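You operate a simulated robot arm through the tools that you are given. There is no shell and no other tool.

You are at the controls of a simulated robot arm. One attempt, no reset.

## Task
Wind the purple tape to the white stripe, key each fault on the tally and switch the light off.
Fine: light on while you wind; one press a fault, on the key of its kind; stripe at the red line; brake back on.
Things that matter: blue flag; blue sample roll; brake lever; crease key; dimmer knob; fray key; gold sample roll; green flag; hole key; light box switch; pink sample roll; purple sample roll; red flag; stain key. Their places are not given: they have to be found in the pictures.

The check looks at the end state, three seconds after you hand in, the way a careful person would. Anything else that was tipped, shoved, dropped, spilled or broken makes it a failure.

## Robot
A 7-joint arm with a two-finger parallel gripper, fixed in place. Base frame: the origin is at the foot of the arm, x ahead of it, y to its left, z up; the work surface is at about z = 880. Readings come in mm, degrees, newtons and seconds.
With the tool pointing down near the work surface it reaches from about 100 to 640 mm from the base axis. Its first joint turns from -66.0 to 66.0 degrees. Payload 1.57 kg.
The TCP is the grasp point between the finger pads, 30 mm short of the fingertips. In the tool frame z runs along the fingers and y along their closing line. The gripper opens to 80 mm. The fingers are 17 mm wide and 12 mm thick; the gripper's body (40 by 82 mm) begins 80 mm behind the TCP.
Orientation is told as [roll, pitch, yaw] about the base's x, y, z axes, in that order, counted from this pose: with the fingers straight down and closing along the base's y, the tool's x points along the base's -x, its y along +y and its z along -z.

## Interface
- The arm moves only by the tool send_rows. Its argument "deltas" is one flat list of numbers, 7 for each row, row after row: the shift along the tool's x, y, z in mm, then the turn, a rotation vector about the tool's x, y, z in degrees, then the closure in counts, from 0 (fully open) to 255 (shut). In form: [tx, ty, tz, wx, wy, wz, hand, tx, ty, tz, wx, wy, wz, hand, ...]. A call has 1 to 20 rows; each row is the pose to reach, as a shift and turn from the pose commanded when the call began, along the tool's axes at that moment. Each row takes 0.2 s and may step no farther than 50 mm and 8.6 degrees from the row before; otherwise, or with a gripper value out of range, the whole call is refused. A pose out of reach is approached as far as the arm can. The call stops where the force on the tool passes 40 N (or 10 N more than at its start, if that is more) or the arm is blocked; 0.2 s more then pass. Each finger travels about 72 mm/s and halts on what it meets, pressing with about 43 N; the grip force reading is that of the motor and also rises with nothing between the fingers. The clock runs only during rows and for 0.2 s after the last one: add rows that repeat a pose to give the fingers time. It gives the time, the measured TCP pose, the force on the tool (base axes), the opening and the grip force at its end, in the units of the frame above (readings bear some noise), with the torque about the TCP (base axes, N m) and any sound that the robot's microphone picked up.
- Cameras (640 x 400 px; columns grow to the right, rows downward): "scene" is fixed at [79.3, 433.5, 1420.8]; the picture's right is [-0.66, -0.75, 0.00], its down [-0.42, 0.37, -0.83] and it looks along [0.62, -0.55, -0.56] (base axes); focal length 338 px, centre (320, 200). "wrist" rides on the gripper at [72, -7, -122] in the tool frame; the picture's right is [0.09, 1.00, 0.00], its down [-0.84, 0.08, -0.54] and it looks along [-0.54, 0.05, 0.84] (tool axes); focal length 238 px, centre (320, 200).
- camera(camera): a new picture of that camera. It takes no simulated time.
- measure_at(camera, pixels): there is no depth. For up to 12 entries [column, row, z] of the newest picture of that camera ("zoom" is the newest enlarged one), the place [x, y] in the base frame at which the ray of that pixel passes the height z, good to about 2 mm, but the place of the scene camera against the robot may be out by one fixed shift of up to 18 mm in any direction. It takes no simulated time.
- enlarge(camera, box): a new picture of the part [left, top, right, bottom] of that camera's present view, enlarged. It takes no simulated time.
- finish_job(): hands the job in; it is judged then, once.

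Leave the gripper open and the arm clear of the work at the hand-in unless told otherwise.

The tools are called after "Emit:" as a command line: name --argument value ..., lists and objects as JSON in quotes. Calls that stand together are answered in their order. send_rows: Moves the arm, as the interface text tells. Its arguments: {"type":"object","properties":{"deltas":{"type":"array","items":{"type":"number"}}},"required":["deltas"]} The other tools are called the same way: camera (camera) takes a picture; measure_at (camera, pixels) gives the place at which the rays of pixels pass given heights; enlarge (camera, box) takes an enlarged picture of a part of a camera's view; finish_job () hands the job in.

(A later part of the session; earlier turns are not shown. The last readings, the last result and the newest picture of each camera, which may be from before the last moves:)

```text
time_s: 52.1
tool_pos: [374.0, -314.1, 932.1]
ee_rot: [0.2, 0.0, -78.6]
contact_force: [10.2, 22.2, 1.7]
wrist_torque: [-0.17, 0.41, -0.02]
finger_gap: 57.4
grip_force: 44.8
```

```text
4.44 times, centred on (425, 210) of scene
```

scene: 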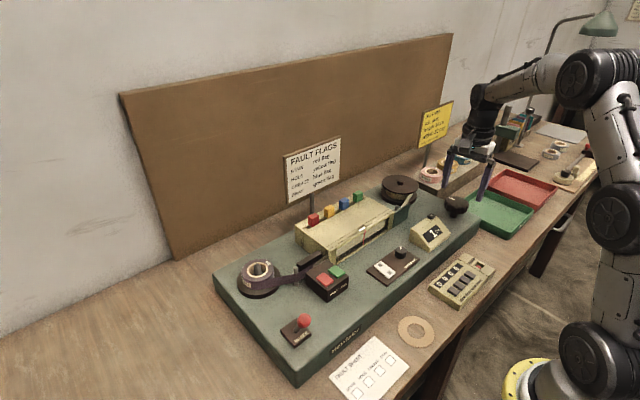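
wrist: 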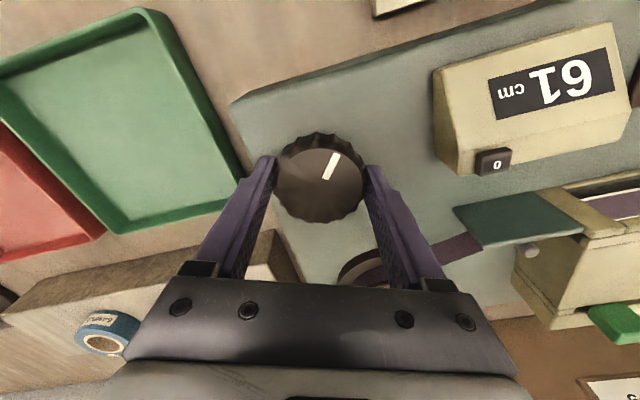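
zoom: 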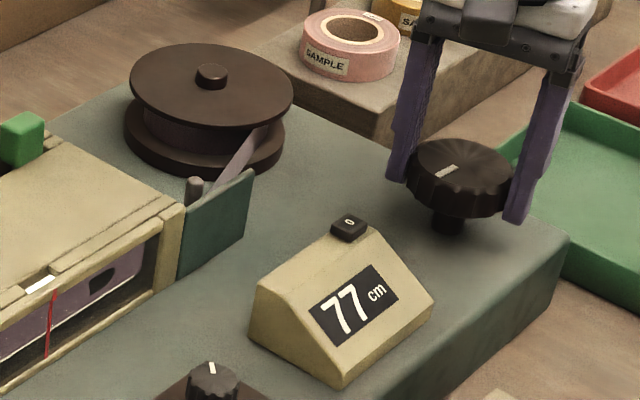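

77 cm, S1 has passed. I release and swing the open hand back to yaw ≈ +49° to regrip.

Emit:
send_rows --deltas '[0, 0, 0, 0, 0, 0, 0, 0.8, 0.2, 0, 0, 0, 0, 0, 0.8, 0.2, 0, 0, 0, -8.5, 0, 0.8, 0.2, 0, 0, 0, -17, 0, 0.8, 0.2, 0, 0, 0, -25.5, 0, 0.8, 0.2, 0, 0, 0, -34, 0, 0.8, 0.2, 0, 0, 0, -42.5, 0, 0.8, 0.2, 0, 0, 0, -51, 0, 0.8, 0.2, 0, 0, 0, -59.5, 0, 0.8, 0.2, 0, 0, 0, -68, 0, 0.8, 0.2, 0, 0, 0, -76.5, 0, 0.8, 0.2, 0, 0, 0, -85, 0, 0.8, 0.2, 0, 0, 0, -93.5, 0, 0.8, 0.2, 0, 0, 0, -102, 0, 0.8, 0.2, 0, 0, 0, -110.5, 0, 0.8, 0.2, 0, 0, 0, -119, 0, 0.8, 0.2, 0, 0, 0, -127.5, 0, 0.8, 0.2, 0, 0, 0, -127.5, 255, 0.8, 0.2, 0, 0, 0, -127.5, 255, 0.8, 0.2, 0, 0, 0, -127.5, 255]'

Emit:
enlarge --camera "scene" --box '[320, 165, 480, 265]'

```text
time_s: 56.4
tool_pos: [374.8, -315.7, 931.7]
ee_rot: [-0.2, -0.1, 49.0]
contact_force: [7.8, -6.1, -4.0]
wrist_torque: [-0.18, -0.09, 0.04]
finger_gap: 57.5
grip_force: 44.6
```

```text
4.00 times, centred on (400, 215) of scene
```

zoom: 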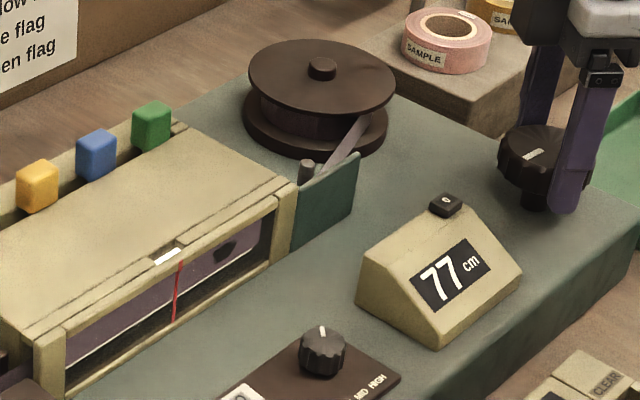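

Gripped again at 77 cm with a low side force. I wind on 16°.

Emit:
send_rows --deltas '[0, 0, 0, 0, 0, 5, 255, 0, 0, 0, 0, 0, 10, 255, 0, 0, 0, 0, 0, 16, 255, 0, 0, 0, 0, 0, 16, 255]'

Emit:
enlarge --camera "scene" --box '[335, 215, 391, 260]'

Emit:
enlarge --camera "scene" --box '[375, 165, 475, 255]'

```text
time_s: 57.4
tool_pos: [373.7, -315.9, 931.4]
ee_rot: [-0.2, -0.1, 32.9]
contact_force: [13.0, -9.4, -3.7]
wrist_torque: [-0.53, 0.71, 0.0]
finger_gap: 57.3
grip_force: 45.0
```

```text
8.89 times, centred on (363, 238) of scene
```

zoom: 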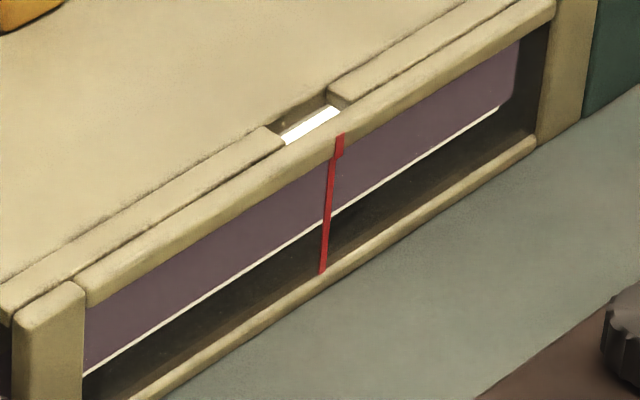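

```text
4.44 times, centred on (425, 210) of scene
```

zoom: 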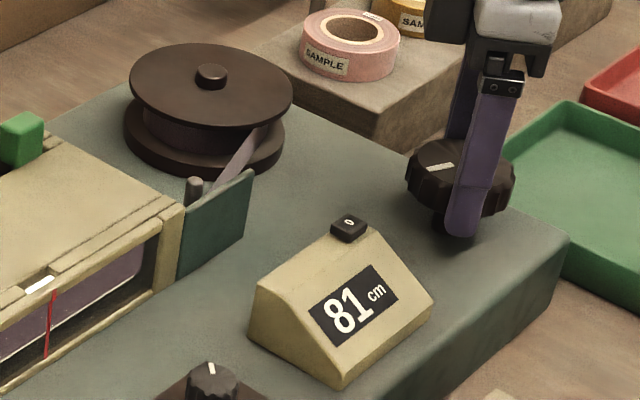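

81 cm, clean. I wind on 16° more.

Emit:
send_rows --deltas '[0, 0, 0, 0, 0, 5, 255, 0, 0, 0, 0, 0, 10, 255, 0, 0, 0, 0, 0, 16, 255, 0, 0, 0, 0, 0, 16, 255]'

Emit:
enlarge --camera "scene" --box '[335, 215, 391, 260]'

Emit:
enlarge --camera "scene" --box '[375, 165, 475, 255]'

```text
time_s: 58.4
tool_pos: [373.9, -315.2, 931.9]
ee_rot: [-0.1, -0.3, 16.9]
contact_force: [10.5, -9.3, -1.3]
wrist_torque: [-0.45, 0.32, 0.01]
finger_gap: 57.3
grip_force: 44.5
```

```text
8.89 times, centred on (363, 238) of scene
```

zoom: 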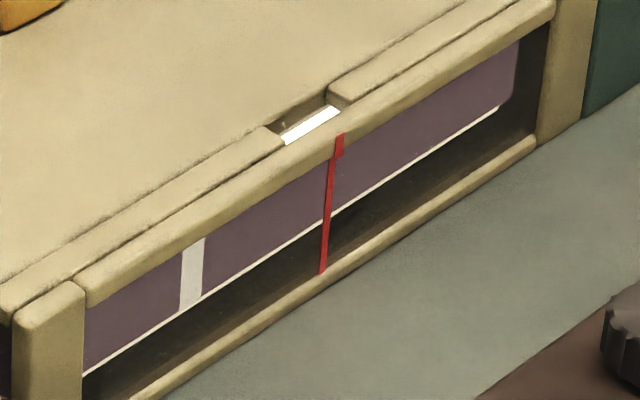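

```text
4.44 times, centred on (425, 210) of scene
```

zoom: 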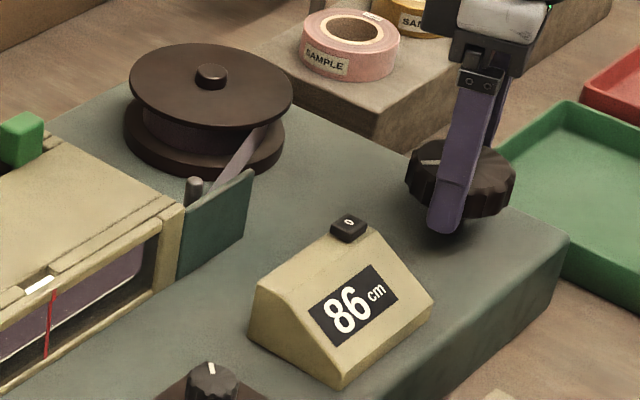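

The white stripe has appeared at 86 cm, left of the red line. The red line stands in front of the tape, so the oblique scene view has parallax. I wind only ~11° more and then check with the wrist camera squarely in front.

Emit:
send_rows --deltas '[0, 0, 0, 0, 0, 4, 255, 0, 0, 0, 0, 0, 8, 255, 0, 0, 0, 0, 0, 11, 255, 0, 0, 0, 0, 0, 11, 255]'

Emit:
enlarge --camera "scene" --box '[335, 215, 391, 260]'

Emit:
enlarge --camera "scene" --box '[375, 165, 475, 255]'

```text
time_s: 59.4
tool_pos: [375.3, -314.3, 931.4]
ee_rot: [-0.1, -0.2, 5.9]
contact_force: [7.4, -9.6, 3.4]
wrist_torque: [-0.48, 0.0, 0.02]
finger_gap: 57.5
grip_force: 45.1
```

```text
8.89 times, centred on (363, 238) of scene
```

zoom: 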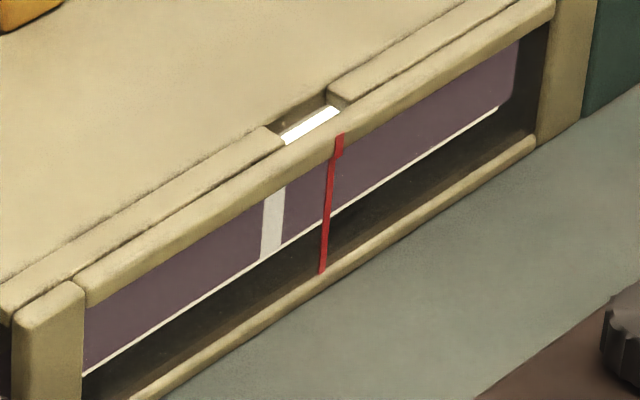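

```text
4.44 times, centred on (425, 210) of scene
```

zoom: 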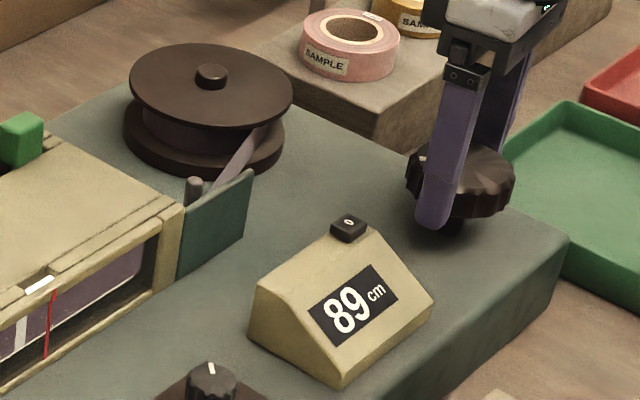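

The stripe is still clearly short of the line at 89 cm. I release the knob, rise and bring the wrist camera squarely in front of the red line.

Emit:
send_rows --deltas '[0, 0, 0, 0, 0, 0, 0, 0, 0, 0, 0, 0, 0, 0, 0, 0, -35, 0, 0, 0, 0, 0, 0, -69, 0, 0, 3, 0, 2, 40, -69, 0, 0, 6, 0, 5, 85, -69, 0, 0, 6, 0, 7, 130, -69, 0, 0, 6, 0, 10, 175, -69, 0, 0, 6, 0, 12, 220, -69, 0, 0, 6, 0, 15, 262, -69, 0, 0, 6, 0, 15.5, 283, -69, 0, 0, 6, 0, 15.5, 283, -69, 0, 0, 6, 0]'

Emit:
camera --camera "wrist"

Emit:
enlarge --camera "wrist" --box '[255, 160, 385, 240]'

```text
time_s: 62.0
tool_pos: [328.1, -35.5, 999.9]
ee_rot: [-0.1, -0.2, 0.0]
contact_force: [0.6, 0.2, -0.8]
wrist_torque: [-0.01, 0.01, 0.01]
finger_gap: 80.0
grip_force: 0.2
```

```text
taken
```

wrist: 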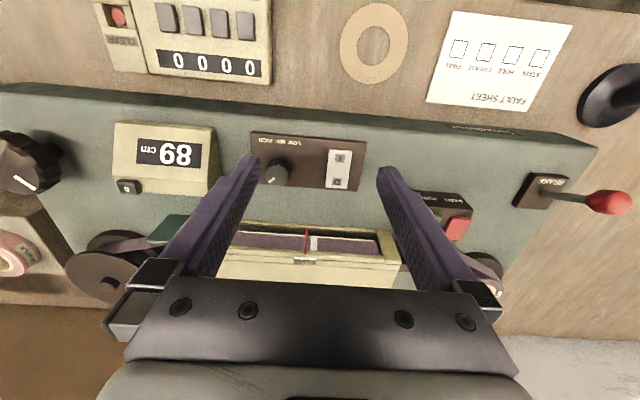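

```text
4.92 times, centred on (320, 200) of wrist
```

zoom: 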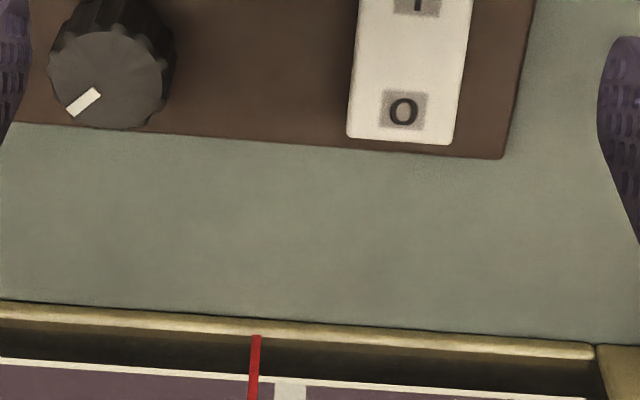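

I zoom in on the window at rows 225–265 of the wrist view.

Emit:
enlarge --camera "wrist" --box '[230, 218, 400, 272]'

Emit:
enlarge --camera "wrist" --box '[285, 222, 345, 268]'

```text
3.76 times, centred on (315, 245) of wrist
```

zoom: 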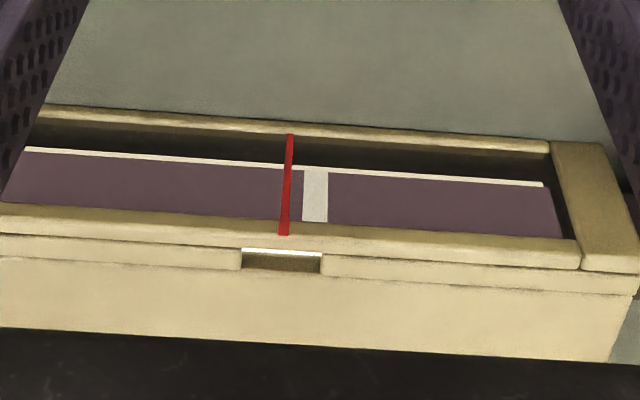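

```text
8.70 times, centred on (315, 245) of wrist
```

zoom: 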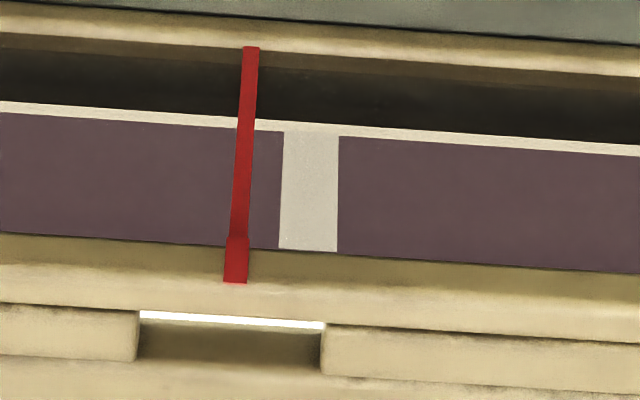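

The stripe is ~10 mm short of the red line (zoom 310 vs 242). Before adjusting, I lower and pull back the camera so that both tape edges show and I can double-check for frays.

Emit:
send_rows --deltas '[14, 0, 15, 0, 0, 0, 0, 30, 0, 32, 0, 0, 0, 0, 30, 0, 32, 0, 0, 0, 0]'

Emit:
camera --camera "wrist"

Emit:
enlarge --camera "wrist" --box '[230, 230, 400, 290]'

```text
time_s: 62.8
tool_pos: [298.5, -35.6, 968.8]
ee_rot: [0.1, -0.2, 0.0]
contact_force: [-0.8, 0.0, 0.7]
wrist_torque: [-0.03, -0.01, 0.03]
finger_gap: 80.1
grip_force: 0.0
```

```text
taken
```

wrist: 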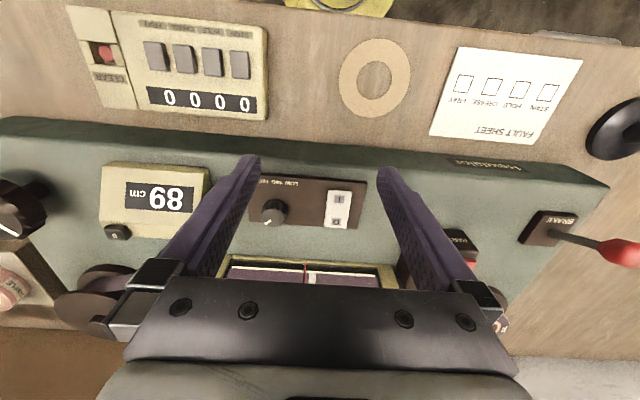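

```text
3.76 times, centred on (315, 260) of wrist
```

zoom: 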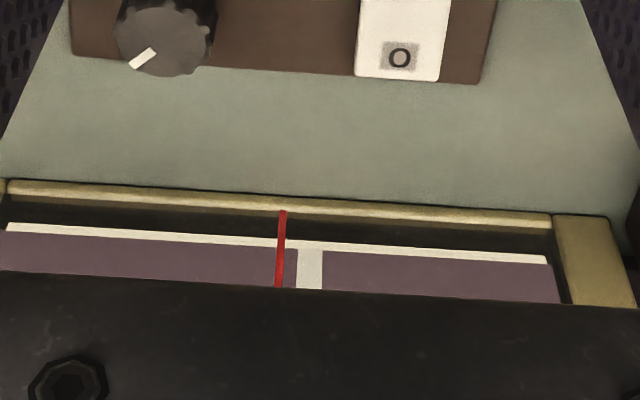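

The gripper body blocks the view, so I tilt the hand 15° (fingers forward) for a lower, unobstructed look.

Emit:
send_rows --deltas '[-15, 0, 0, 0, -7.5, 0, 0, -30, 0, 0, 0, -15, 0, 0, -30, 0, 0, 0, -15, 0, 0]'

Emit:
camera --camera "wrist"

Emit:
enlarge --camera "wrist" --box '[225, 180, 405, 250]'

```text
time_s: 63.5
tool_pos: [329.0, -34.8, 968.4]
ee_rot: [0.0, -15.2, 0.0]
contact_force: [0.1, 0.3, -0.6]
wrist_torque: [0.0, 0.01, 0.0]
finger_gap: 80.1
grip_force: 0.1
```

```text
taken
```

wrist: 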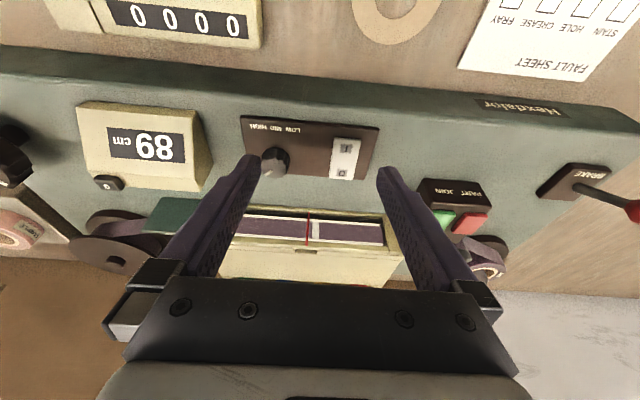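

```text
3.56 times, centred on (315, 215) of wrist
```

zoom: 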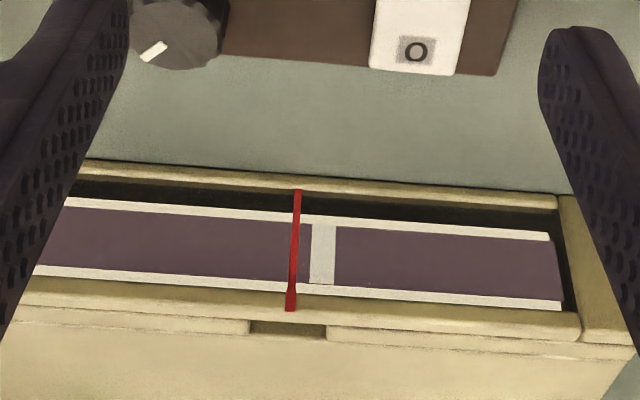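

With the tilt, both tape edges are visible, and this stretch holds only the stripe. Only the lower edge of earlier stretches was seen, so I'll rewind in ~15 cm jumps (light still on) and inspect those too. First I go back to the knob and grip it.

Emit:
send_rows --deltas '[-12.6, 0, -27.7, 0, 7.5, 0, 0, -23.5, -35, -29.9, 0, 15, 0, 0, -28.4, -80, -28.6, 0, 15, 0, 0, -33.2, -125, -27.3, 0, 15, 0, 0, -40, -170, -25.5, 0, 15, 0, 0, -45.8, -215, -24, 0, 15, 0, 0, -50.3, -258, -17.6, 0, 15, 0, 0, -48.3, -281, -2.6, 0, 15, 0, 0, -41.8, -281, 21.6, 0, 15, 0, 0, -34.9, -281, 47.6, 0, 15, 0, 0, -34.9, -281, 47.6, 0, 15, 0, 0]'

Emit:
camera --camera "wrist"

```text
time_s: 66.0
tool_pos: [374.5, -316.2, 931.3]
ee_rot: [-0.1, -0.1, 0.0]
contact_force: [-0.3, -0.2, 0.6]
wrist_torque: [0.01, 0.02, 0.0]
finger_gap: 79.8
grip_force: 0.1
```

```text
taken
```

wrist: 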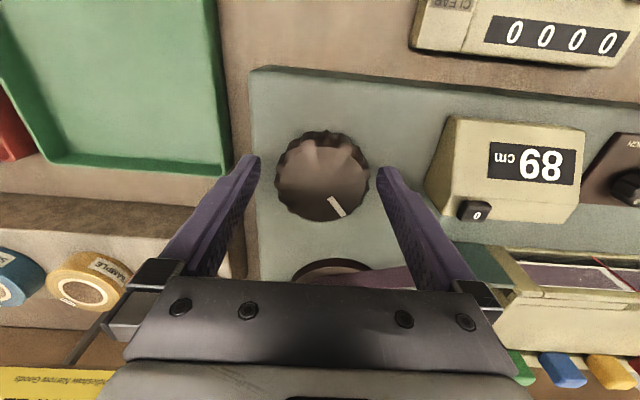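

The knob is centred between the fingers and the counter reads 89. Now I grip, rewind ~57° (≈16 cm), release and return to the viewing place.

Emit:
send_rows --deltas '[0, 0, 0, 0, 0, 0, 255, 0, 0, 0, 0, 0, 0, 255, 0, 0, 0, 0, 0, 0, 255, 0, 0, 0, 0, 0, -8.2, 255, 0, 0, 0, 0, 0, -16.4, 255, 0, 0, 0, 0, 0, -24.6, 255, 0, 0, 0, 0, 0, -32.8, 255, 0, 0, 0, 0, 0, -41, 255, 0, 0, 0, 0, 0, -49.2, 255, 0, 0, 0, 0, 0, -57.4, 255, 0, 0, 0, 0, 0, -57.4, 0, 0, 0, 0, 0, 0, -57.4, 0, 0, 0, -30, 0, 0, -49, 0, 0, 0, -62, 0, 0, -41, 0, 10, 45, -65, 0, 0, -33, 0, 20, 92, -65, 0, 0, -25, 0, 30, 140, -65, 0, 0, -17, 0, 40, 188, -65, 0, 0, -9, 0, 50, 236, -60, 0, 0, -1, 0, 61, 281, -52, 0, 0, 0, 0]'

Emit:
camera --camera "wrist"

Emit:
enlarge --camera "wrist" --box '[220, 225, 410, 290]'

```text
time_s: 70.2
tool_pos: [312.1, -32.7, 983.1]
ee_rot: [0.0, -0.3, 0.0]
contact_force: [-0.8, -0.2, -0.4]
wrist_torque: [-0.02, -0.06, -0.01]
finger_gap: 80.1
grip_force: 0.1
```

```text
taken
```

wrist: 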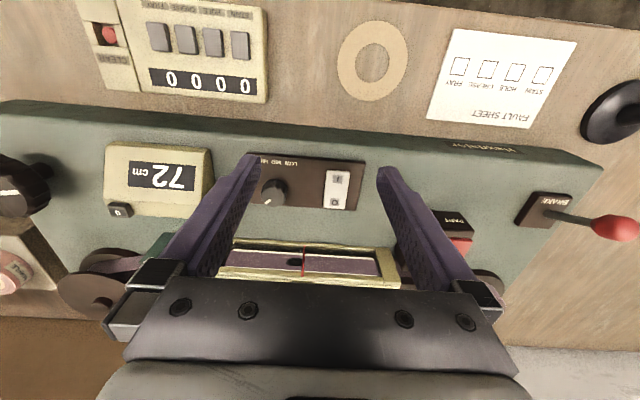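

```text
3.37 times, centred on (315, 258) of wrist
```

zoom: 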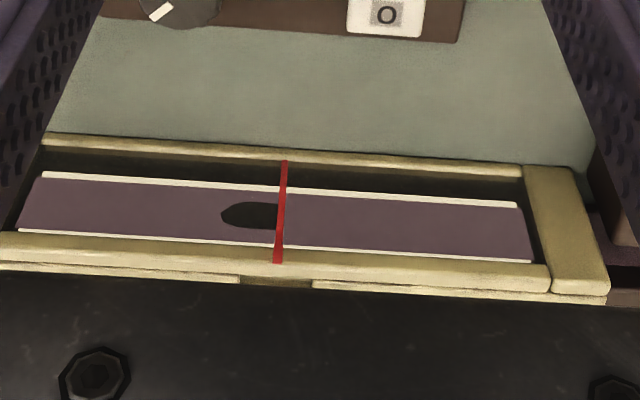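

72 cm: the full window and both edges are visible. I enlarge both halves for detail.

Emit:
enlarge --camera "wrist" --box '[222, 238, 308, 284]'

Emit:
enlarge --camera "wrist" --box '[296, 238, 386, 284]'

```text
7.44 times, centred on (265, 261) of wrist
```

zoom: 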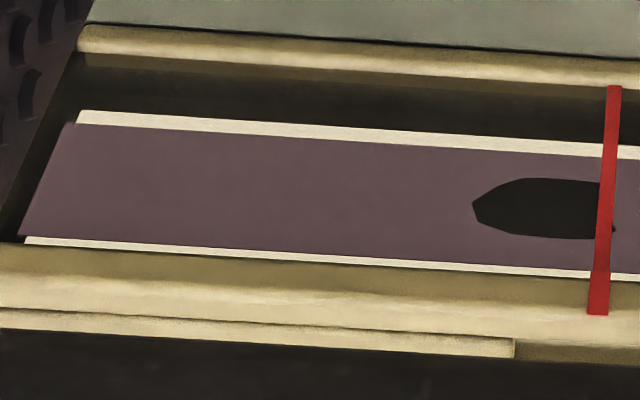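

```text
7.11 times, centred on (341, 261) of wrist
```

zoom: 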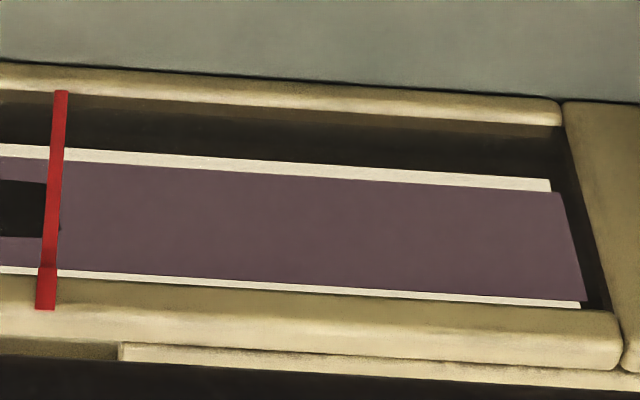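

Only the stain here. Next I rewind another ~15 cm.

Emit:
send_rows --deltas '[-11, -45, -8, 0, 0, 0, 0, -21, -93, -13, 0, 0, 0, 0, -31, -141, -13, 0, 0, 0, 0, -41, -189, -13, 0, 0, 0, 0, -51, -236, -13, 0, 0, 0, 0, -61, -281, -13, 0, 0, 0, 0, -61, -281, 20, 0, 0, 0, 0, -61, -281, 52, 0, 0, 0, 0, -61, -281, 52, 0, 0, 0, 0, -61, -281, 52, 0, 0, 0, 255, -61, -281, 52, 0, 0, 0, 255, -61, -281, 52, 0, 0, 0, 255, -61, -281, 52, 0, 0, -7.6, 255, -61, -281, 52, 0, 0, -15.2, 255, -61, -281, 52, 0, 0, -22.8, 255, -61, -281, 52, 0, 0, -30.4, 255, -61, -281, 52, 0, 0, -38, 255, -61, -281, 52, 0, 0, -45.6, 255, -61, -281, 52, 0, 0, -53.2, 255, -61, -281, 52, 0, 0, -53.2, 0]'

Emit:
enlarge --camera "scene" --box '[320, 165, 480, 265]'

```text
time_s: 74.3
tool_pos: [374.9, -315.9, 931.8]
ee_rot: [-0.2, -0.1, 53.3]
contact_force: [-0.2, 0.2, -0.2]
wrist_torque: [-0.01, 0.0, 0.03]
finger_gap: 80.1
grip_force: 0.0
```

```text
4.00 times, centred on (400, 215) of scene
```

zoom: 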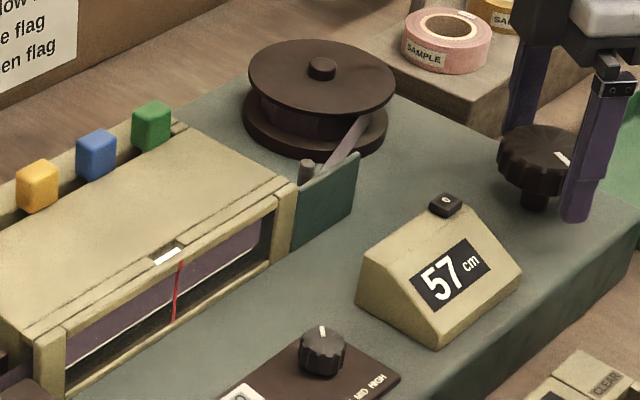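

57 cm. The hand is open, so I go up and back to the viewing place at yaw 0.

Emit:
send_rows --deltas '[0, 0, -32, 0, 0, 7.6, 0, 0, 0, -64, 0, 0, 15.2, 0, -30.2, 34.8, -65, 0, 0, 22, 0, -61.6, 71, -65, 0, 0, 29, 0, -93.1, 107.3, -65, 0, 0, 36, 0, -124.6, 143.6, -65, 0, 0, 43, 0, -156.1, 179.8, -62, 0, 0, 50, 0, -186.6, 215, -54, 0, 0, 53.2, 0, -188.5, 217.2, -52, 0, 0, 53.2, 0, -188.5, 217.2, -52, 0, 0, 53.2, 0]'

Emit:
enlarge --camera "wrist" --box '[222, 238, 308, 284]'

Emit:
enlarge --camera "wrist" --box '[296, 238, 386, 284]'

```text
time_s: 76.5
tool_pos: [313.0, -34.3, 983.8]
ee_rot: [0.0, -0.2, -0.1]
contact_force: [-0.2, -0.2, 0.5]
wrist_torque: [-0.02, 0.02, 0.02]
finger_gap: 80.1
grip_force: 0.0
```

```text
7.44 times, centred on (265, 261) of wrist
```

zoom: 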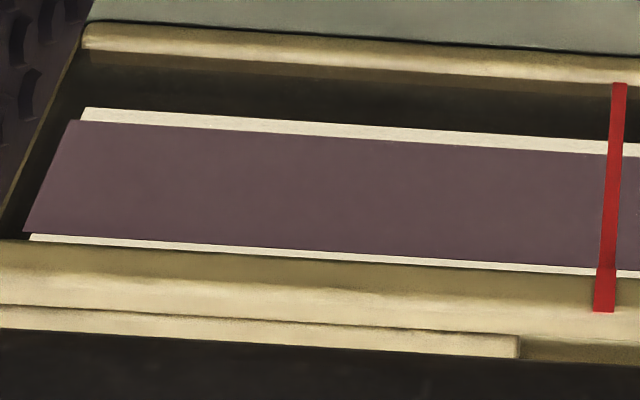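

```text
7.11 times, centred on (341, 261) of wrist
```

zoom: 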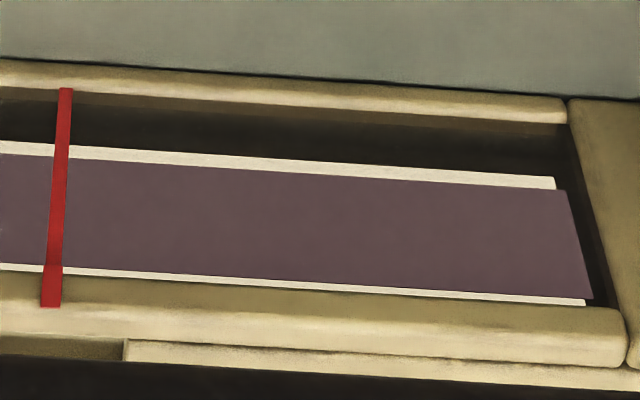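

All clean around 57 cm. I rewind another ~16 cm.

Emit:
send_rows --deltas '[-11, -45, -8, 0, 0, 0, 0, -21, -93, -13, 0, 0, 0, 0, -31, -141, -13, 0, 0, 0, 0, -41, -189, -13, 0, 0, 0, 0, -51, -236, -13, 0, 0, 0, 0, -61, -281, -13, 0, 0, 0, 0, -61, -281, 20, 0, 0, 0, 0, -61, -281, 52, 0, 0, 0, 0, -61, -281, 52, 0, 0, 0, 0, -61, -281, 52, 0, 0, 0, 255, -61, -281, 52, 0, 0, 0, 255, -61, -281, 52, 0, 0, 0, 255, -61, -281, 52, 0, 0, -8.2, 255, -61, -281, 52, 0, 0, -16.4, 255, -61, -281, 52, 0, 0, -24.6, 255, -61, -281, 52, 0, 0, -32.8, 255, -61, -281, 52, 0, 0, -41, 255, -61, -281, 52, 0, 0, -49.2, 255, -61, -281, 52, 0, 0, -57.4, 255, -61, -281, 52, 0, 0, -57.4, 0]'

Emit:
enlarge --camera "scene" --box '[320, 165, 480, 265]'

```text
time_s: 80.8
tool_pos: [375.1, -315.4, 932.5]
ee_rot: [-0.2, 0.0, 57.5]
contact_force: [0.8, -0.1, 1.3]
wrist_torque: [-0.01, 0.02, 0.04]
finger_gap: 79.9
grip_force: 0.1
```

```text
4.00 times, centred on (400, 215) of scene
```

zoom: 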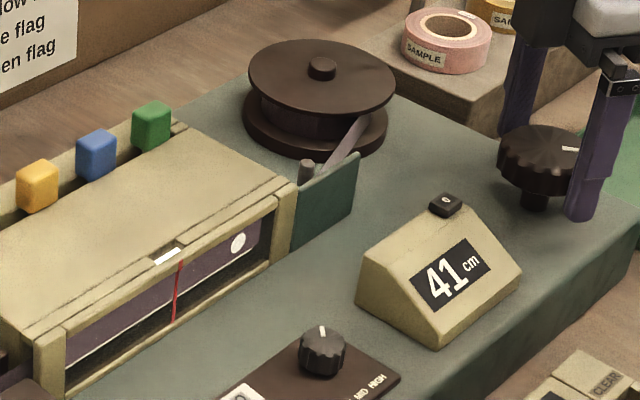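

41 cm; the hole shows in the take-up half. I go back to the viewing place.

Emit:
send_rows --deltas '[0, 0, -32, 0, 0, 8.2, 0, 0, 0, -64, 0, 0, 16.4, 0, -32.6, 32.4, -65, 0, 0, 23.5, 0, -66.7, 66.3, -65, 0, 0, 30.6, 0, -100.7, 100.2, -65, 0, 0, 37.7, 0, -134.8, 134, -65, 0, 0, 44.8, 0, -168.8, 167.9, -62, 0, 0, 51.9, 0, -201.9, 200.8, -54, 0, 0, 57.4, 0, -203.9, 202.8, -52, 0, 0, 57.4, 0, -203.9, 202.8, -52, 0, 0, 57.4, 0]'

Emit:
enlarge --camera "wrist" --box '[222, 238, 308, 284]'

Emit:
enlarge --camera "wrist" --box '[296, 238, 386, 284]'

```text
time_s: 83.0
tool_pos: [314.3, -34.0, 984.1]
ee_rot: [0.0, -0.2, 0.0]
contact_force: [0.3, 0.0, -0.2]
wrist_torque: [0.01, 0.02, 0.0]
finger_gap: 79.8
grip_force: 0.0
```

```text
7.44 times, centred on (265, 261) of wrist
```

zoom: 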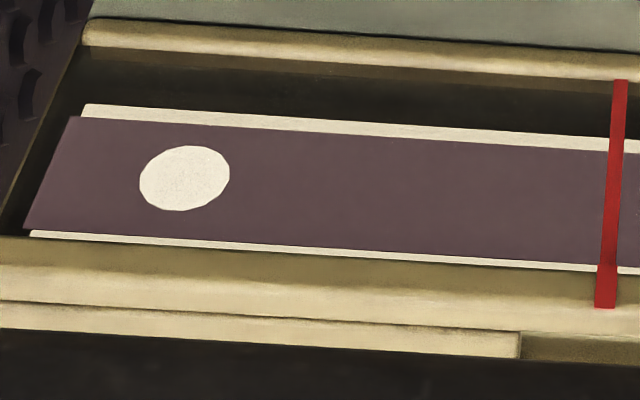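

```text
7.11 times, centred on (341, 261) of wrist
```

zoom: 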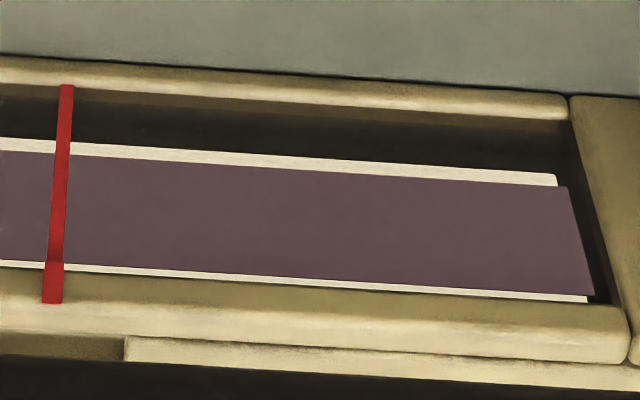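

Only the hole here. I do one more rewind of ~16 cm to inspect the start of the tape.

Emit:
send_rows --deltas '[-11, -45, -8, 0, 0, 0, 0, -21, -93, -13, 0, 0, 0, 0, -31, -141, -13, 0, 0, 0, 0, -41, -189, -13, 0, 0, 0, 0, -51, -236, -13, 0, 0, 0, 0, -61, -281, -13, 0, 0, 0, 0, -61, -281, 20, 0, 0, 0, 0, -61, -281, 52, 0, 0, 0, 0, -61, -281, 52, 0, 0, 0, 0, -61, -281, 52, 0, 0, 0, 255, -61, -281, 52, 0, 0, 0, 255, -61, -281, 52, 0, 0, 0, 255, -61, -281, 52, 0, 0, -8.2, 255, -61, -281, 52, 0, 0, -16.4, 255, -61, -281, 52, 0, 0, -24.6, 255, -61, -281, 52, 0, 0, -32.8, 255, -61, -281, 52, 0, 0, -41, 255, -61, -281, 52, 0, 0, -49.2, 255, -61, -281, 52, 0, 0, -57.4, 255, -61, -281, 52, 0, 0, -57.4, 0]'

Emit:
send_rows --deltas '[0, 0, -32, 0, 0, 8.2, 0, 0, 0, -64, 0, 0, 16.4, 0, -32.6, 32.4, -65, 0, 0, 23.5, 0, -66.7, 66.3, -65, 0, 0, 30.6, 0, -100.7, 100.2, -65, 0, 0, 37.7, 0, -134.8, 134, -65, 0, 0, 44.8, 0, -168.8, 167.9, -62, 0, 0, 51.9, 0, -201.9, 200.8, -54, 0, 0, 57.4, 0, -203.9, 202.8, -52, 0, 0, 57.4, 0, -203.9, 202.8, -52, 0, 0, 57.4, 0]'

Emit:
camera --camera "wrist"

Emit:
enlarge --camera "wrist" --box '[222, 238, 308, 284]'

Emit:
enlarge --camera "wrist" --box '[296, 238, 386, 284]'

```text
time_s: 87.2
tool_pos: [374.6, -317.6, 932.5]
ee_rot: [-0.4, 0.0, 57.5]
contact_force: [-0.1, 0.3, -1.0]
wrist_torque: [0.0, -0.02, -0.02]
finger_gap: 79.9
grip_force: 0.2
```

```text
time_s: 89.3
tool_pos: [314.1, -35.1, 983.7]
ee_rot: [0.0, -0.2, 0.0]
contact_force: [0.4, 0.4, -0.3]
wrist_torque: [0.0, 0.01, 0.01]
finger_gap: 80.1
grip_force: 0.2
```

```text
taken
```

wrist: 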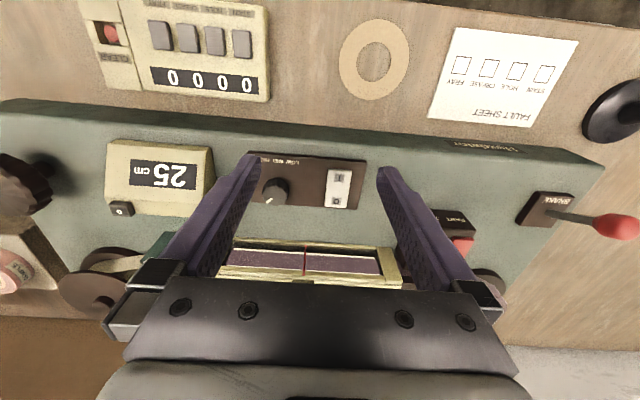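

```text
7.44 times, centred on (265, 261) of wrist
```

zoom: 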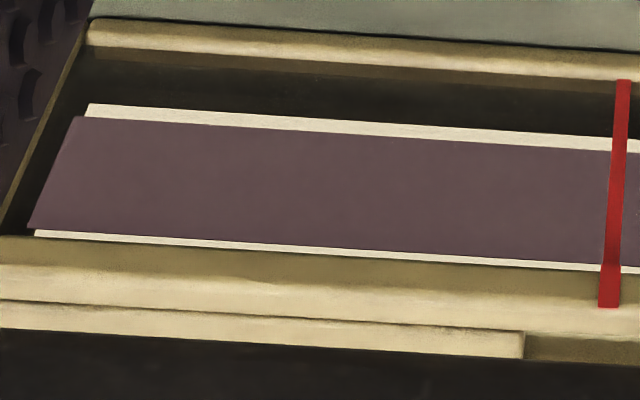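

```text
7.11 times, centred on (341, 261) of wrist
```

zoom: 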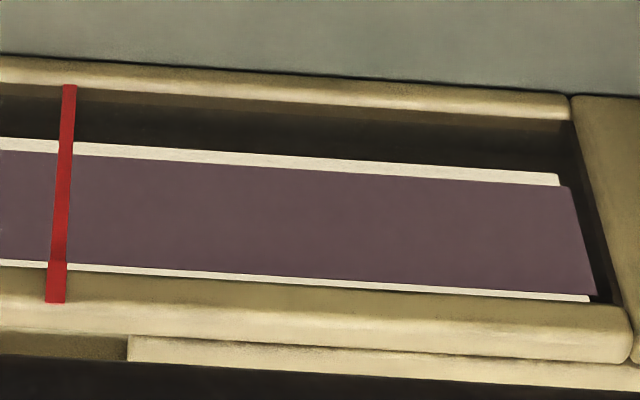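

Clean at 25 cm too, so the whole tape up to the stripe has been inspected: one hole and one stain. Now I wind forward again, starting by returning to the knob at yaw +85° and gripping.

Emit:
send_rows --deltas '[-11, -45, -8, 0, 0, -8.5, 0, -21, -93, -13, 0, 0, -17, 0, -31, -141, -13, 0, 0, -25.5, 0, -41, -189, -13, 0, 0, -34, 0, -51, -236, -13, 0, 0, -42.5, 0, -61, -281, -13, 0, 0, -51, 0, -61, -281, -13, 0, 0, -59.5, 0, -61, -281, -13, 0, 0, -68, 0, -61, -281, 0, 0, 0, -76.5, 0, -61, -281, 25, 0, 0, -85, 0, -61, -281, 52, 0, 0, -85, 0, -61, -281, 52, 0, 0, -85, 0, -61, -281, 52, 0, 0, -85, 255, -61, -281, 52, 0, 0, -85, 255, -61, -281, 52, 0, 0, -85, 255]'

Emit:
enlarge --camera "scene" --box '[375, 165, 475, 255]'

```text
time_s: 92.5
tool_pos: [374.8, -315.2, 931.1]
ee_rot: [-0.2, 0.0, 84.9]
contact_force: [5.3, -1.0, -6.0]
wrist_torque: [-0.31, -0.26, 0.02]
finger_gap: 57.5
grip_force: 45.0
```

```text
4.44 times, centred on (425, 210) of scene
```

zoom: 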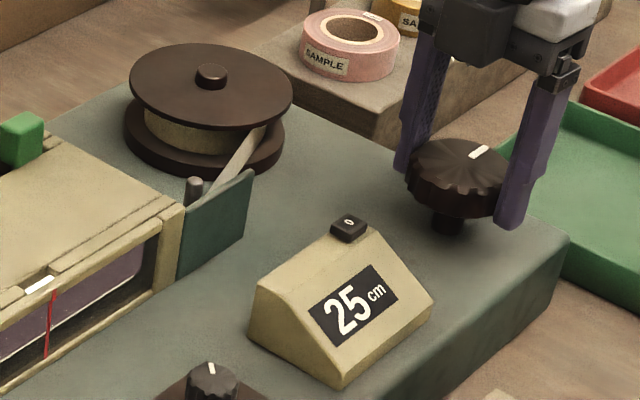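

Gripped at 25 cm with a low force. I wind forward ~82°, then look.

Emit:
send_rows --deltas '[0, 0, 0, 0, 0, 8.2, 255, 0, 0, 0, 0, 0, 16.4, 255, 0, 0, 0, 0, 0, 24.6, 255, 0, 0, 0, 0, 0, 32.8, 255, 0, 0, 0, 0, 0, 41, 255, 0, 0, 0, 0, 0, 49.2, 255, 0, 0, 0, 0, 0, 57.4, 255, 0, 0, 0, 0, 0, 65.6, 255, 0, 0, 0, 0, 0, 73.8, 255, 0, 0, 0, 0, 0, 82, 255, 0, 0, 0, 0, 0, 82, 255]'

Emit:
enlarge --camera "scene" --box '[320, 165, 480, 265]'

```text
time_s: 95.0
tool_pos: [374.5, -314.7, 932.7]
ee_rot: [0.2, -0.1, 2.8]
contact_force: [-11.1, 7.0, 2.5]
wrist_torque: [0.03, -0.53, -0.02]
finger_gap: 57.5
grip_force: 44.8
```

```text
4.00 times, centred on (400, 215) of scene
```

zoom: 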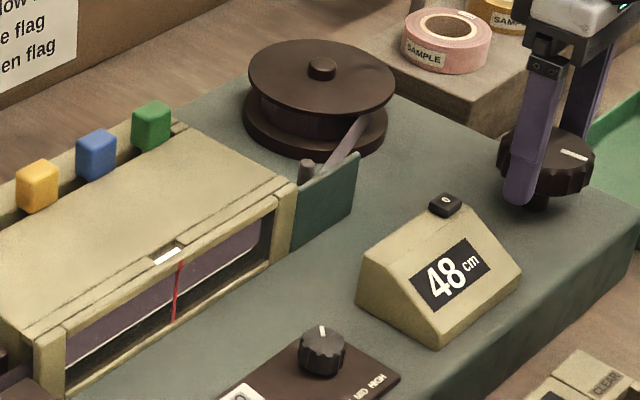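

48 cm. I continue another ~82° clockwise.

Emit:
send_rows --deltas '[0, 0, 0, 0, 0, 8.2, 255, 0, 0, 0, 0, 0, 16.4, 255, 0, 0, 0, 0, 0, 24.6, 255, 0, 0, 0, 0, 0, 32.8, 255, 0, 0, 0, 0, 0, 41, 255, 0, 0, 0, 0, 0, 49.2, 255, 0, 0, 0, 0, 0, 57.4, 255, 0, 0, 0, 0, 0, 65.6, 255, 0, 0, 0, 0, 0, 73.8, 255, 0, 0, 0, 0, 0, 82, 255, 0, 0, 0, 0, 0, 82, 255]'

Emit:
enlarge --camera "scene" --box '[320, 165, 480, 265]'

```text
time_s: 97.3
tool_pos: [374.7, -313.9, 931.3]
ee_rot: [0.1, 0.1, -79.1]
contact_force: [-4.8, 20.2, 5.2]
wrist_torque: [-0.22, 0.04, 0.01]
finger_gap: 57.6
grip_force: 45.3
```

```text
4.00 times, centred on (400, 215) of scene
```

zoom: 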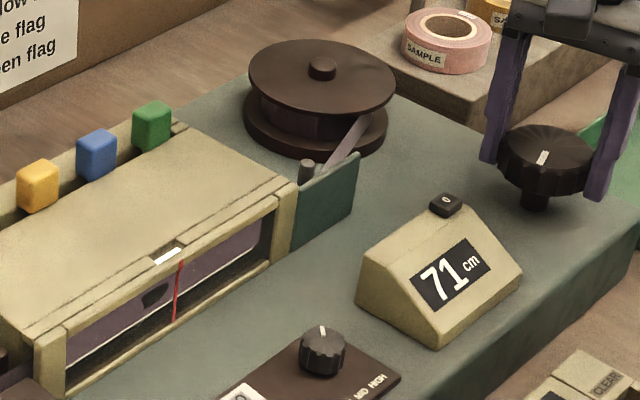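

71 cm. I release and swing the open hand back to yaw ≈ +67° for the last stretch.

Emit:
send_rows --deltas '[0, 0, 0, 0, 0, 0, 0, 0, 0, 0, 0, 0, 0, 0, 0, 0, 0, 0, 0, -8.6, 0, 0, 0, 0, 0, 0, -17.2, 0, 0, 0, 0, 0, 0, -25.8, 0, 0, 0, 0, 0, 0, -34.4, 0, 0, 0, 0, 0, 0, -43, 0, 0, 0, 0, 0, 0, -51.6, 0, 0, 0, 0, 0, 0, -60.2, 0, 0, 0, 0, 0, 0, -68.8, 0, 0, 0, 0, 0, 0, -77.4, 0, 0, 0, 0, 0, 0, -86, 0, 0, 0, 0, 0, 0, -94.6, 0, 0, 0, 0, 0, 0, -103.2, 0, 0, 0, 0, 0, 0, -111.8, 0, 0, 0, 0, 0, 0, -120.4, 0, 0, 0, 0, 0, 0, -129, 0, 0, 0, 0, 0, 0, -137.6, 0, 0, 0, 0, 0, 0, -146.2, 0, 0, 0, 0, 0, 0, -146.2, 0]'

Emit:
send_rows --deltas '[0, 0, 0, 0, 0, 0, 255, 0, 0, 0, 0, 0, 0, 255, 0, 0, 0, 0, 0, 0, 255, 0, 0, 0, 0, 0, 8, 255, 0, 0, 0, 0, 0, 16, 255, 0, 0, 0, 0, 0, 24, 255, 0, 0, 0, 0, 0, 32, 255, 0, 0, 0, 0, 0, 40, 255, 0, 0, 0, 0, 0, 48, 255, 0, 0, 0, 0, 0, 56, 255, 0, 0, 0, 0, 0, 62, 255, 0, 0, 0, 0, 0, 62, 255]'

Emit:
enlarge --camera "scene" --box '[375, 165, 475, 255]'

Emit:
enlarge --camera "scene" --box '[335, 215, 391, 260]'

```text
time_s: 101.5
tool_pos: [374.6, -315.1, 930.9]
ee_rot: [-0.2, -0.1, 67.3]
contact_force: [0.5, 0.0, -0.9]
wrist_torque: [-0.01, 0.03, -0.02]
finger_gap: 79.9
grip_force: 0.1
```

```text
time_s: 104.2
tool_pos: [374.9, -314.4, 931.6]
ee_rot: [0.0, -0.1, 5.0]
contact_force: [-8.5, 6.5, 2.9]
wrist_torque: [-0.36, 0.07, -0.01]
finger_gap: 57.6
grip_force: 45.0
```

```text
4.44 times, centred on (425, 210) of scene
```

zoom: 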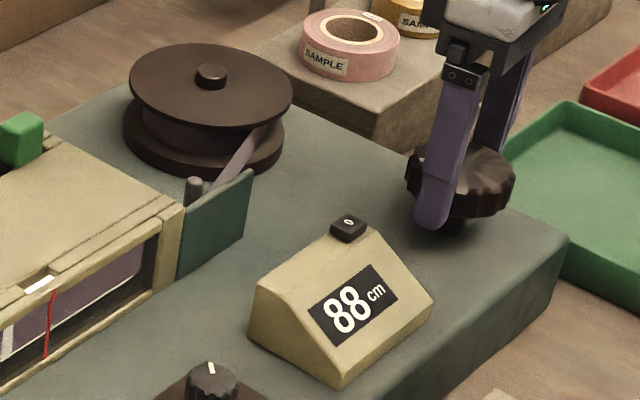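

```text
8.89 times, centred on (363, 238) of scene
```

zoom: 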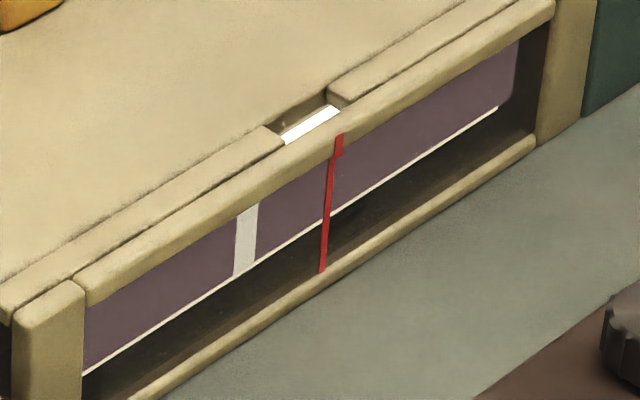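

88 cm: the stripe is at zoom col 246. From the earlier wrist check, true alignment corresponds to about col 297 here. I wind ~6° more.

Emit:
send_rows --deltas '[0, 0, 0, 0, 0, 3, 255, 0, 0, 0, 0, 0, 6, 255, 0, 0, 0, 0, 0, 6, 255]'

Emit:
enlarge --camera "scene" --box '[335, 215, 391, 260]'

```text
time_s: 105.0
tool_pos: [374.3, -314.2, 932.6]
ee_rot: [0.1, -0.1, -0.8]
contact_force: [-11.7, 9.9, 2.7]
wrist_torque: [-0.19, -0.66, 0.01]
finger_gap: 57.7
grip_force: 44.9
```

```text
8.89 times, centred on (363, 238) of scene
```

zoom: 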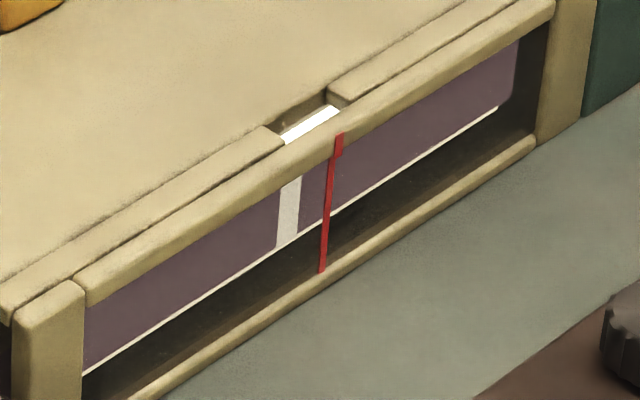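

The stripe is at col 289, so ~3 mm remain. I wind 1.1° more, then release and check with the wrist camera.

Emit:
send_rows --deltas '[0, 0, 0, 0, 0, 1.1, 255, 0, 0, 0, 0, 0, 1.1, 255, 0, 0, 0, 0, 0, 1.1, 0, 0, 0, 0, 0, 0, 1.1, 0]'

Emit:
enlarge --camera "scene" --box '[335, 215, 391, 260]'

Emit:
send_rows --deltas '[0, 0, -30, 0, 0, 0, 0, 0, 0, -62, 0, 0, 0, 0, 8, 45, -65, 0, 0, 0, 0, 17, 92, -65, 0, 0, 0, 0, 26, 139, -65, 0, 0, 0, 0, 35, 186, -65, 0, 0, 0, 0, 42, 233, -65, 0, 0, 0, 0, 46, 273, -65, 0, 0, -1, 0, 46, 273, -65, 0, 0, -1, 0]'

Emit:
camera --camera "wrist"

Emit:
enlarge --camera "wrist" --box '[285, 222, 345, 268]'

```text
time_s: 106.0
tool_pos: [375.9, -315.8, 932.3]
ee_rot: [0.0, -0.2, -1.9]
contact_force: [-0.8, -0.6, -0.1]
wrist_torque: [0.03, 0.03, -0.02]
finger_gap: 80.0
grip_force: 0.0
```

```text
8.89 times, centred on (363, 238) of scene
```

zoom: 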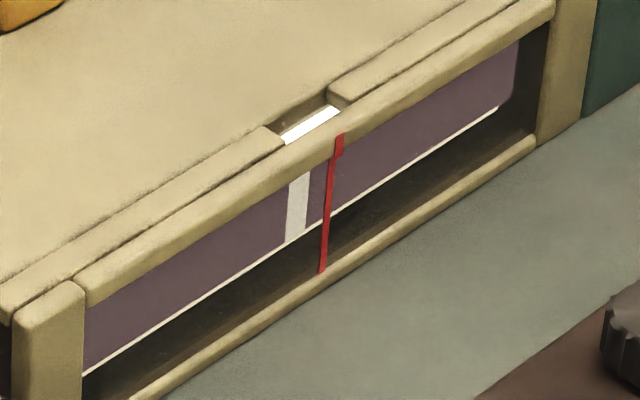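

```text
time_s: 108.0
tool_pos: [337.3, -41.8, 997.9]
ee_rot: [0.0, -0.2, -1.0]
contact_force: [0.3, 0.4, -0.5]
wrist_torque: [-0.04, 0.01, 0.01]
finger_gap: 80.2
grip_force: 0.0
```

```text
taken
```

wrist: 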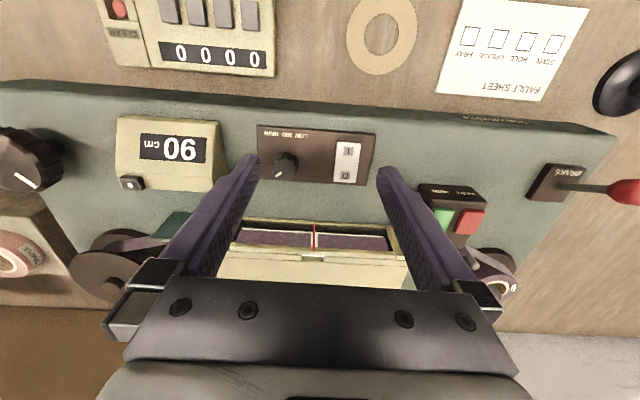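

```text
8.70 times, centred on (315, 245) of wrist
```

zoom: 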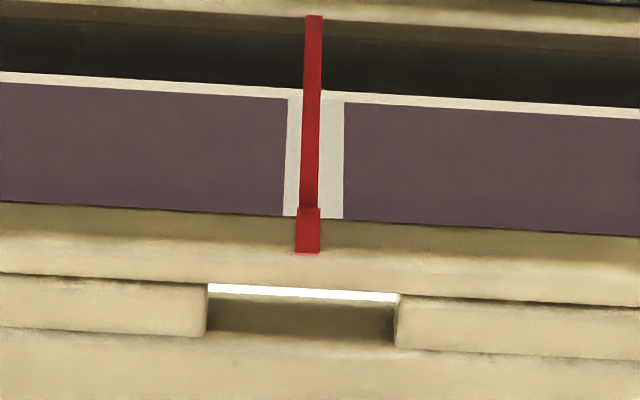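

The wrist view shows the white stripe centred on the red line within ~1 mm, with the counter at 90 cm. Next the brake goes back on, so I move to the lever for a look.

Emit:
send_rows --deltas '[7, 44, -15, 0, 0, -1, 0, 14, 89, -35, 0, 0, -1, 0, 21, 134, -35, 0, 0, -1, 0, 28, 179, -35, 0, 0, -1, 0, 35, 224, -35, 0, 0, -1, 0, 41.7, 267.4, -35, 0, 0, -1, 0, 41.7, 267.4, -35, 0, 0, -1, 0]'

Emit:
camera --camera "wrist"

Emit:
enlarge --camera "wrist" --box '[250, 110, 410, 210]'

```text
time_s: 109.5
tool_pos: [301.0, 228.2, 1030.6]
ee_rot: [0.0, -0.2, 0.1]
contact_force: [0.2, 0.2, 0.1]
wrist_torque: [0.02, -0.03, -0.03]
finger_gap: 80.1
grip_force: 0.0
```

```text
taken
```

wrist: 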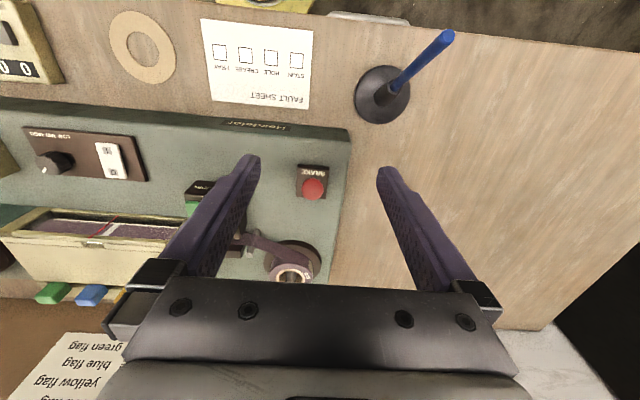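

```text
4.00 times, centred on (330, 160) of wrist
```

zoom: 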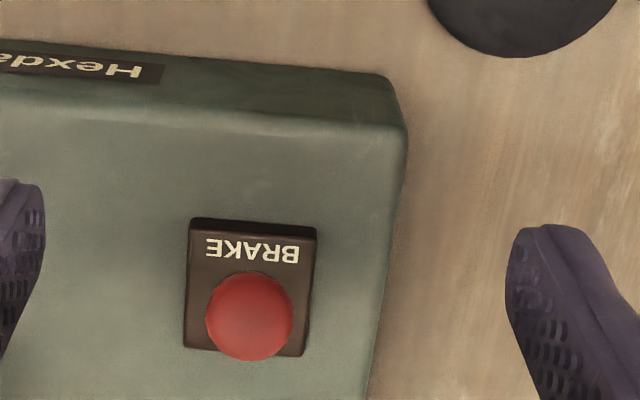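

Ball is at zoom (249,315). I measure it, along with the pen stand (wrist (382,95), pen tip (447,37)), to stay clear of them.

Emit:
measure_at --camera "zoom" --pixels '[[249, 315, 945], [249, 315, 952], [249, 272, 950]]'

Emit:
measure_at --camera "wrist" --pixels '[[382, 95, 835], [447, 37, 900], [447, 37, 950], [360, 95, 835], [382, 122, 835], [410, 95, 840]]'

```text
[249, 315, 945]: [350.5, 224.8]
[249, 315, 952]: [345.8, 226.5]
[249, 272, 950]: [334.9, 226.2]
```

```text
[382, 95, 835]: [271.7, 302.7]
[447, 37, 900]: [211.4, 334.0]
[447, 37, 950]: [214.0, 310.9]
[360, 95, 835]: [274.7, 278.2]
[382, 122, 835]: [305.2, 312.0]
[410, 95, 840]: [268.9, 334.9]
```

Ball ≈(349,226,948), with the pen stand well clear. I close the fingers and go down on the near side of the ball at x≈322.

Emit:
send_rows --deltas '[-10, -2, 0, 0, 0, 0, 255, -20, -2, 10, 0, 0, 0, 255, -20.5, -2, 30, 0, 0, 0, 255, -20.5, -2, 50, 0, 0, 0, 255, -20.5, -2, 68, 0, 0, 0, 255, -20.5, -2, 68, 0, 0, 0, 255]'

Emit:
enlarge --camera "scene" --box '[225, 235, 355, 355]'

```text
time_s: 111.0
tool_pos: [322.2, 224.7, 963.2]
ee_rot: [0.1, -0.2, 0.2]
contact_force: [0.2, 1.1, -0.7]
wrist_torque: [0.04, 0.0, 0.01]
finger_gap: 0.3
grip_force: 21.2
```

```text
3.33 times, centred on (290, 295) of scene
```

zoom: 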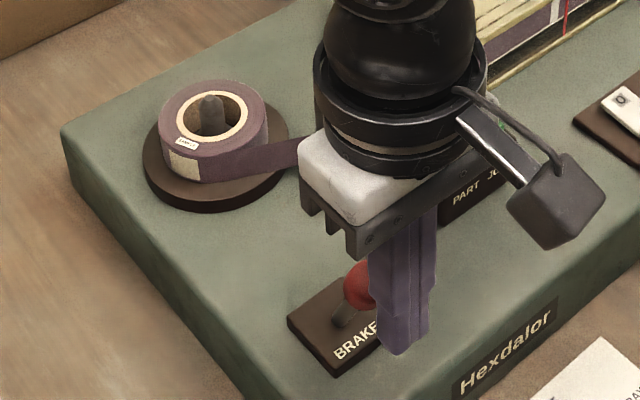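

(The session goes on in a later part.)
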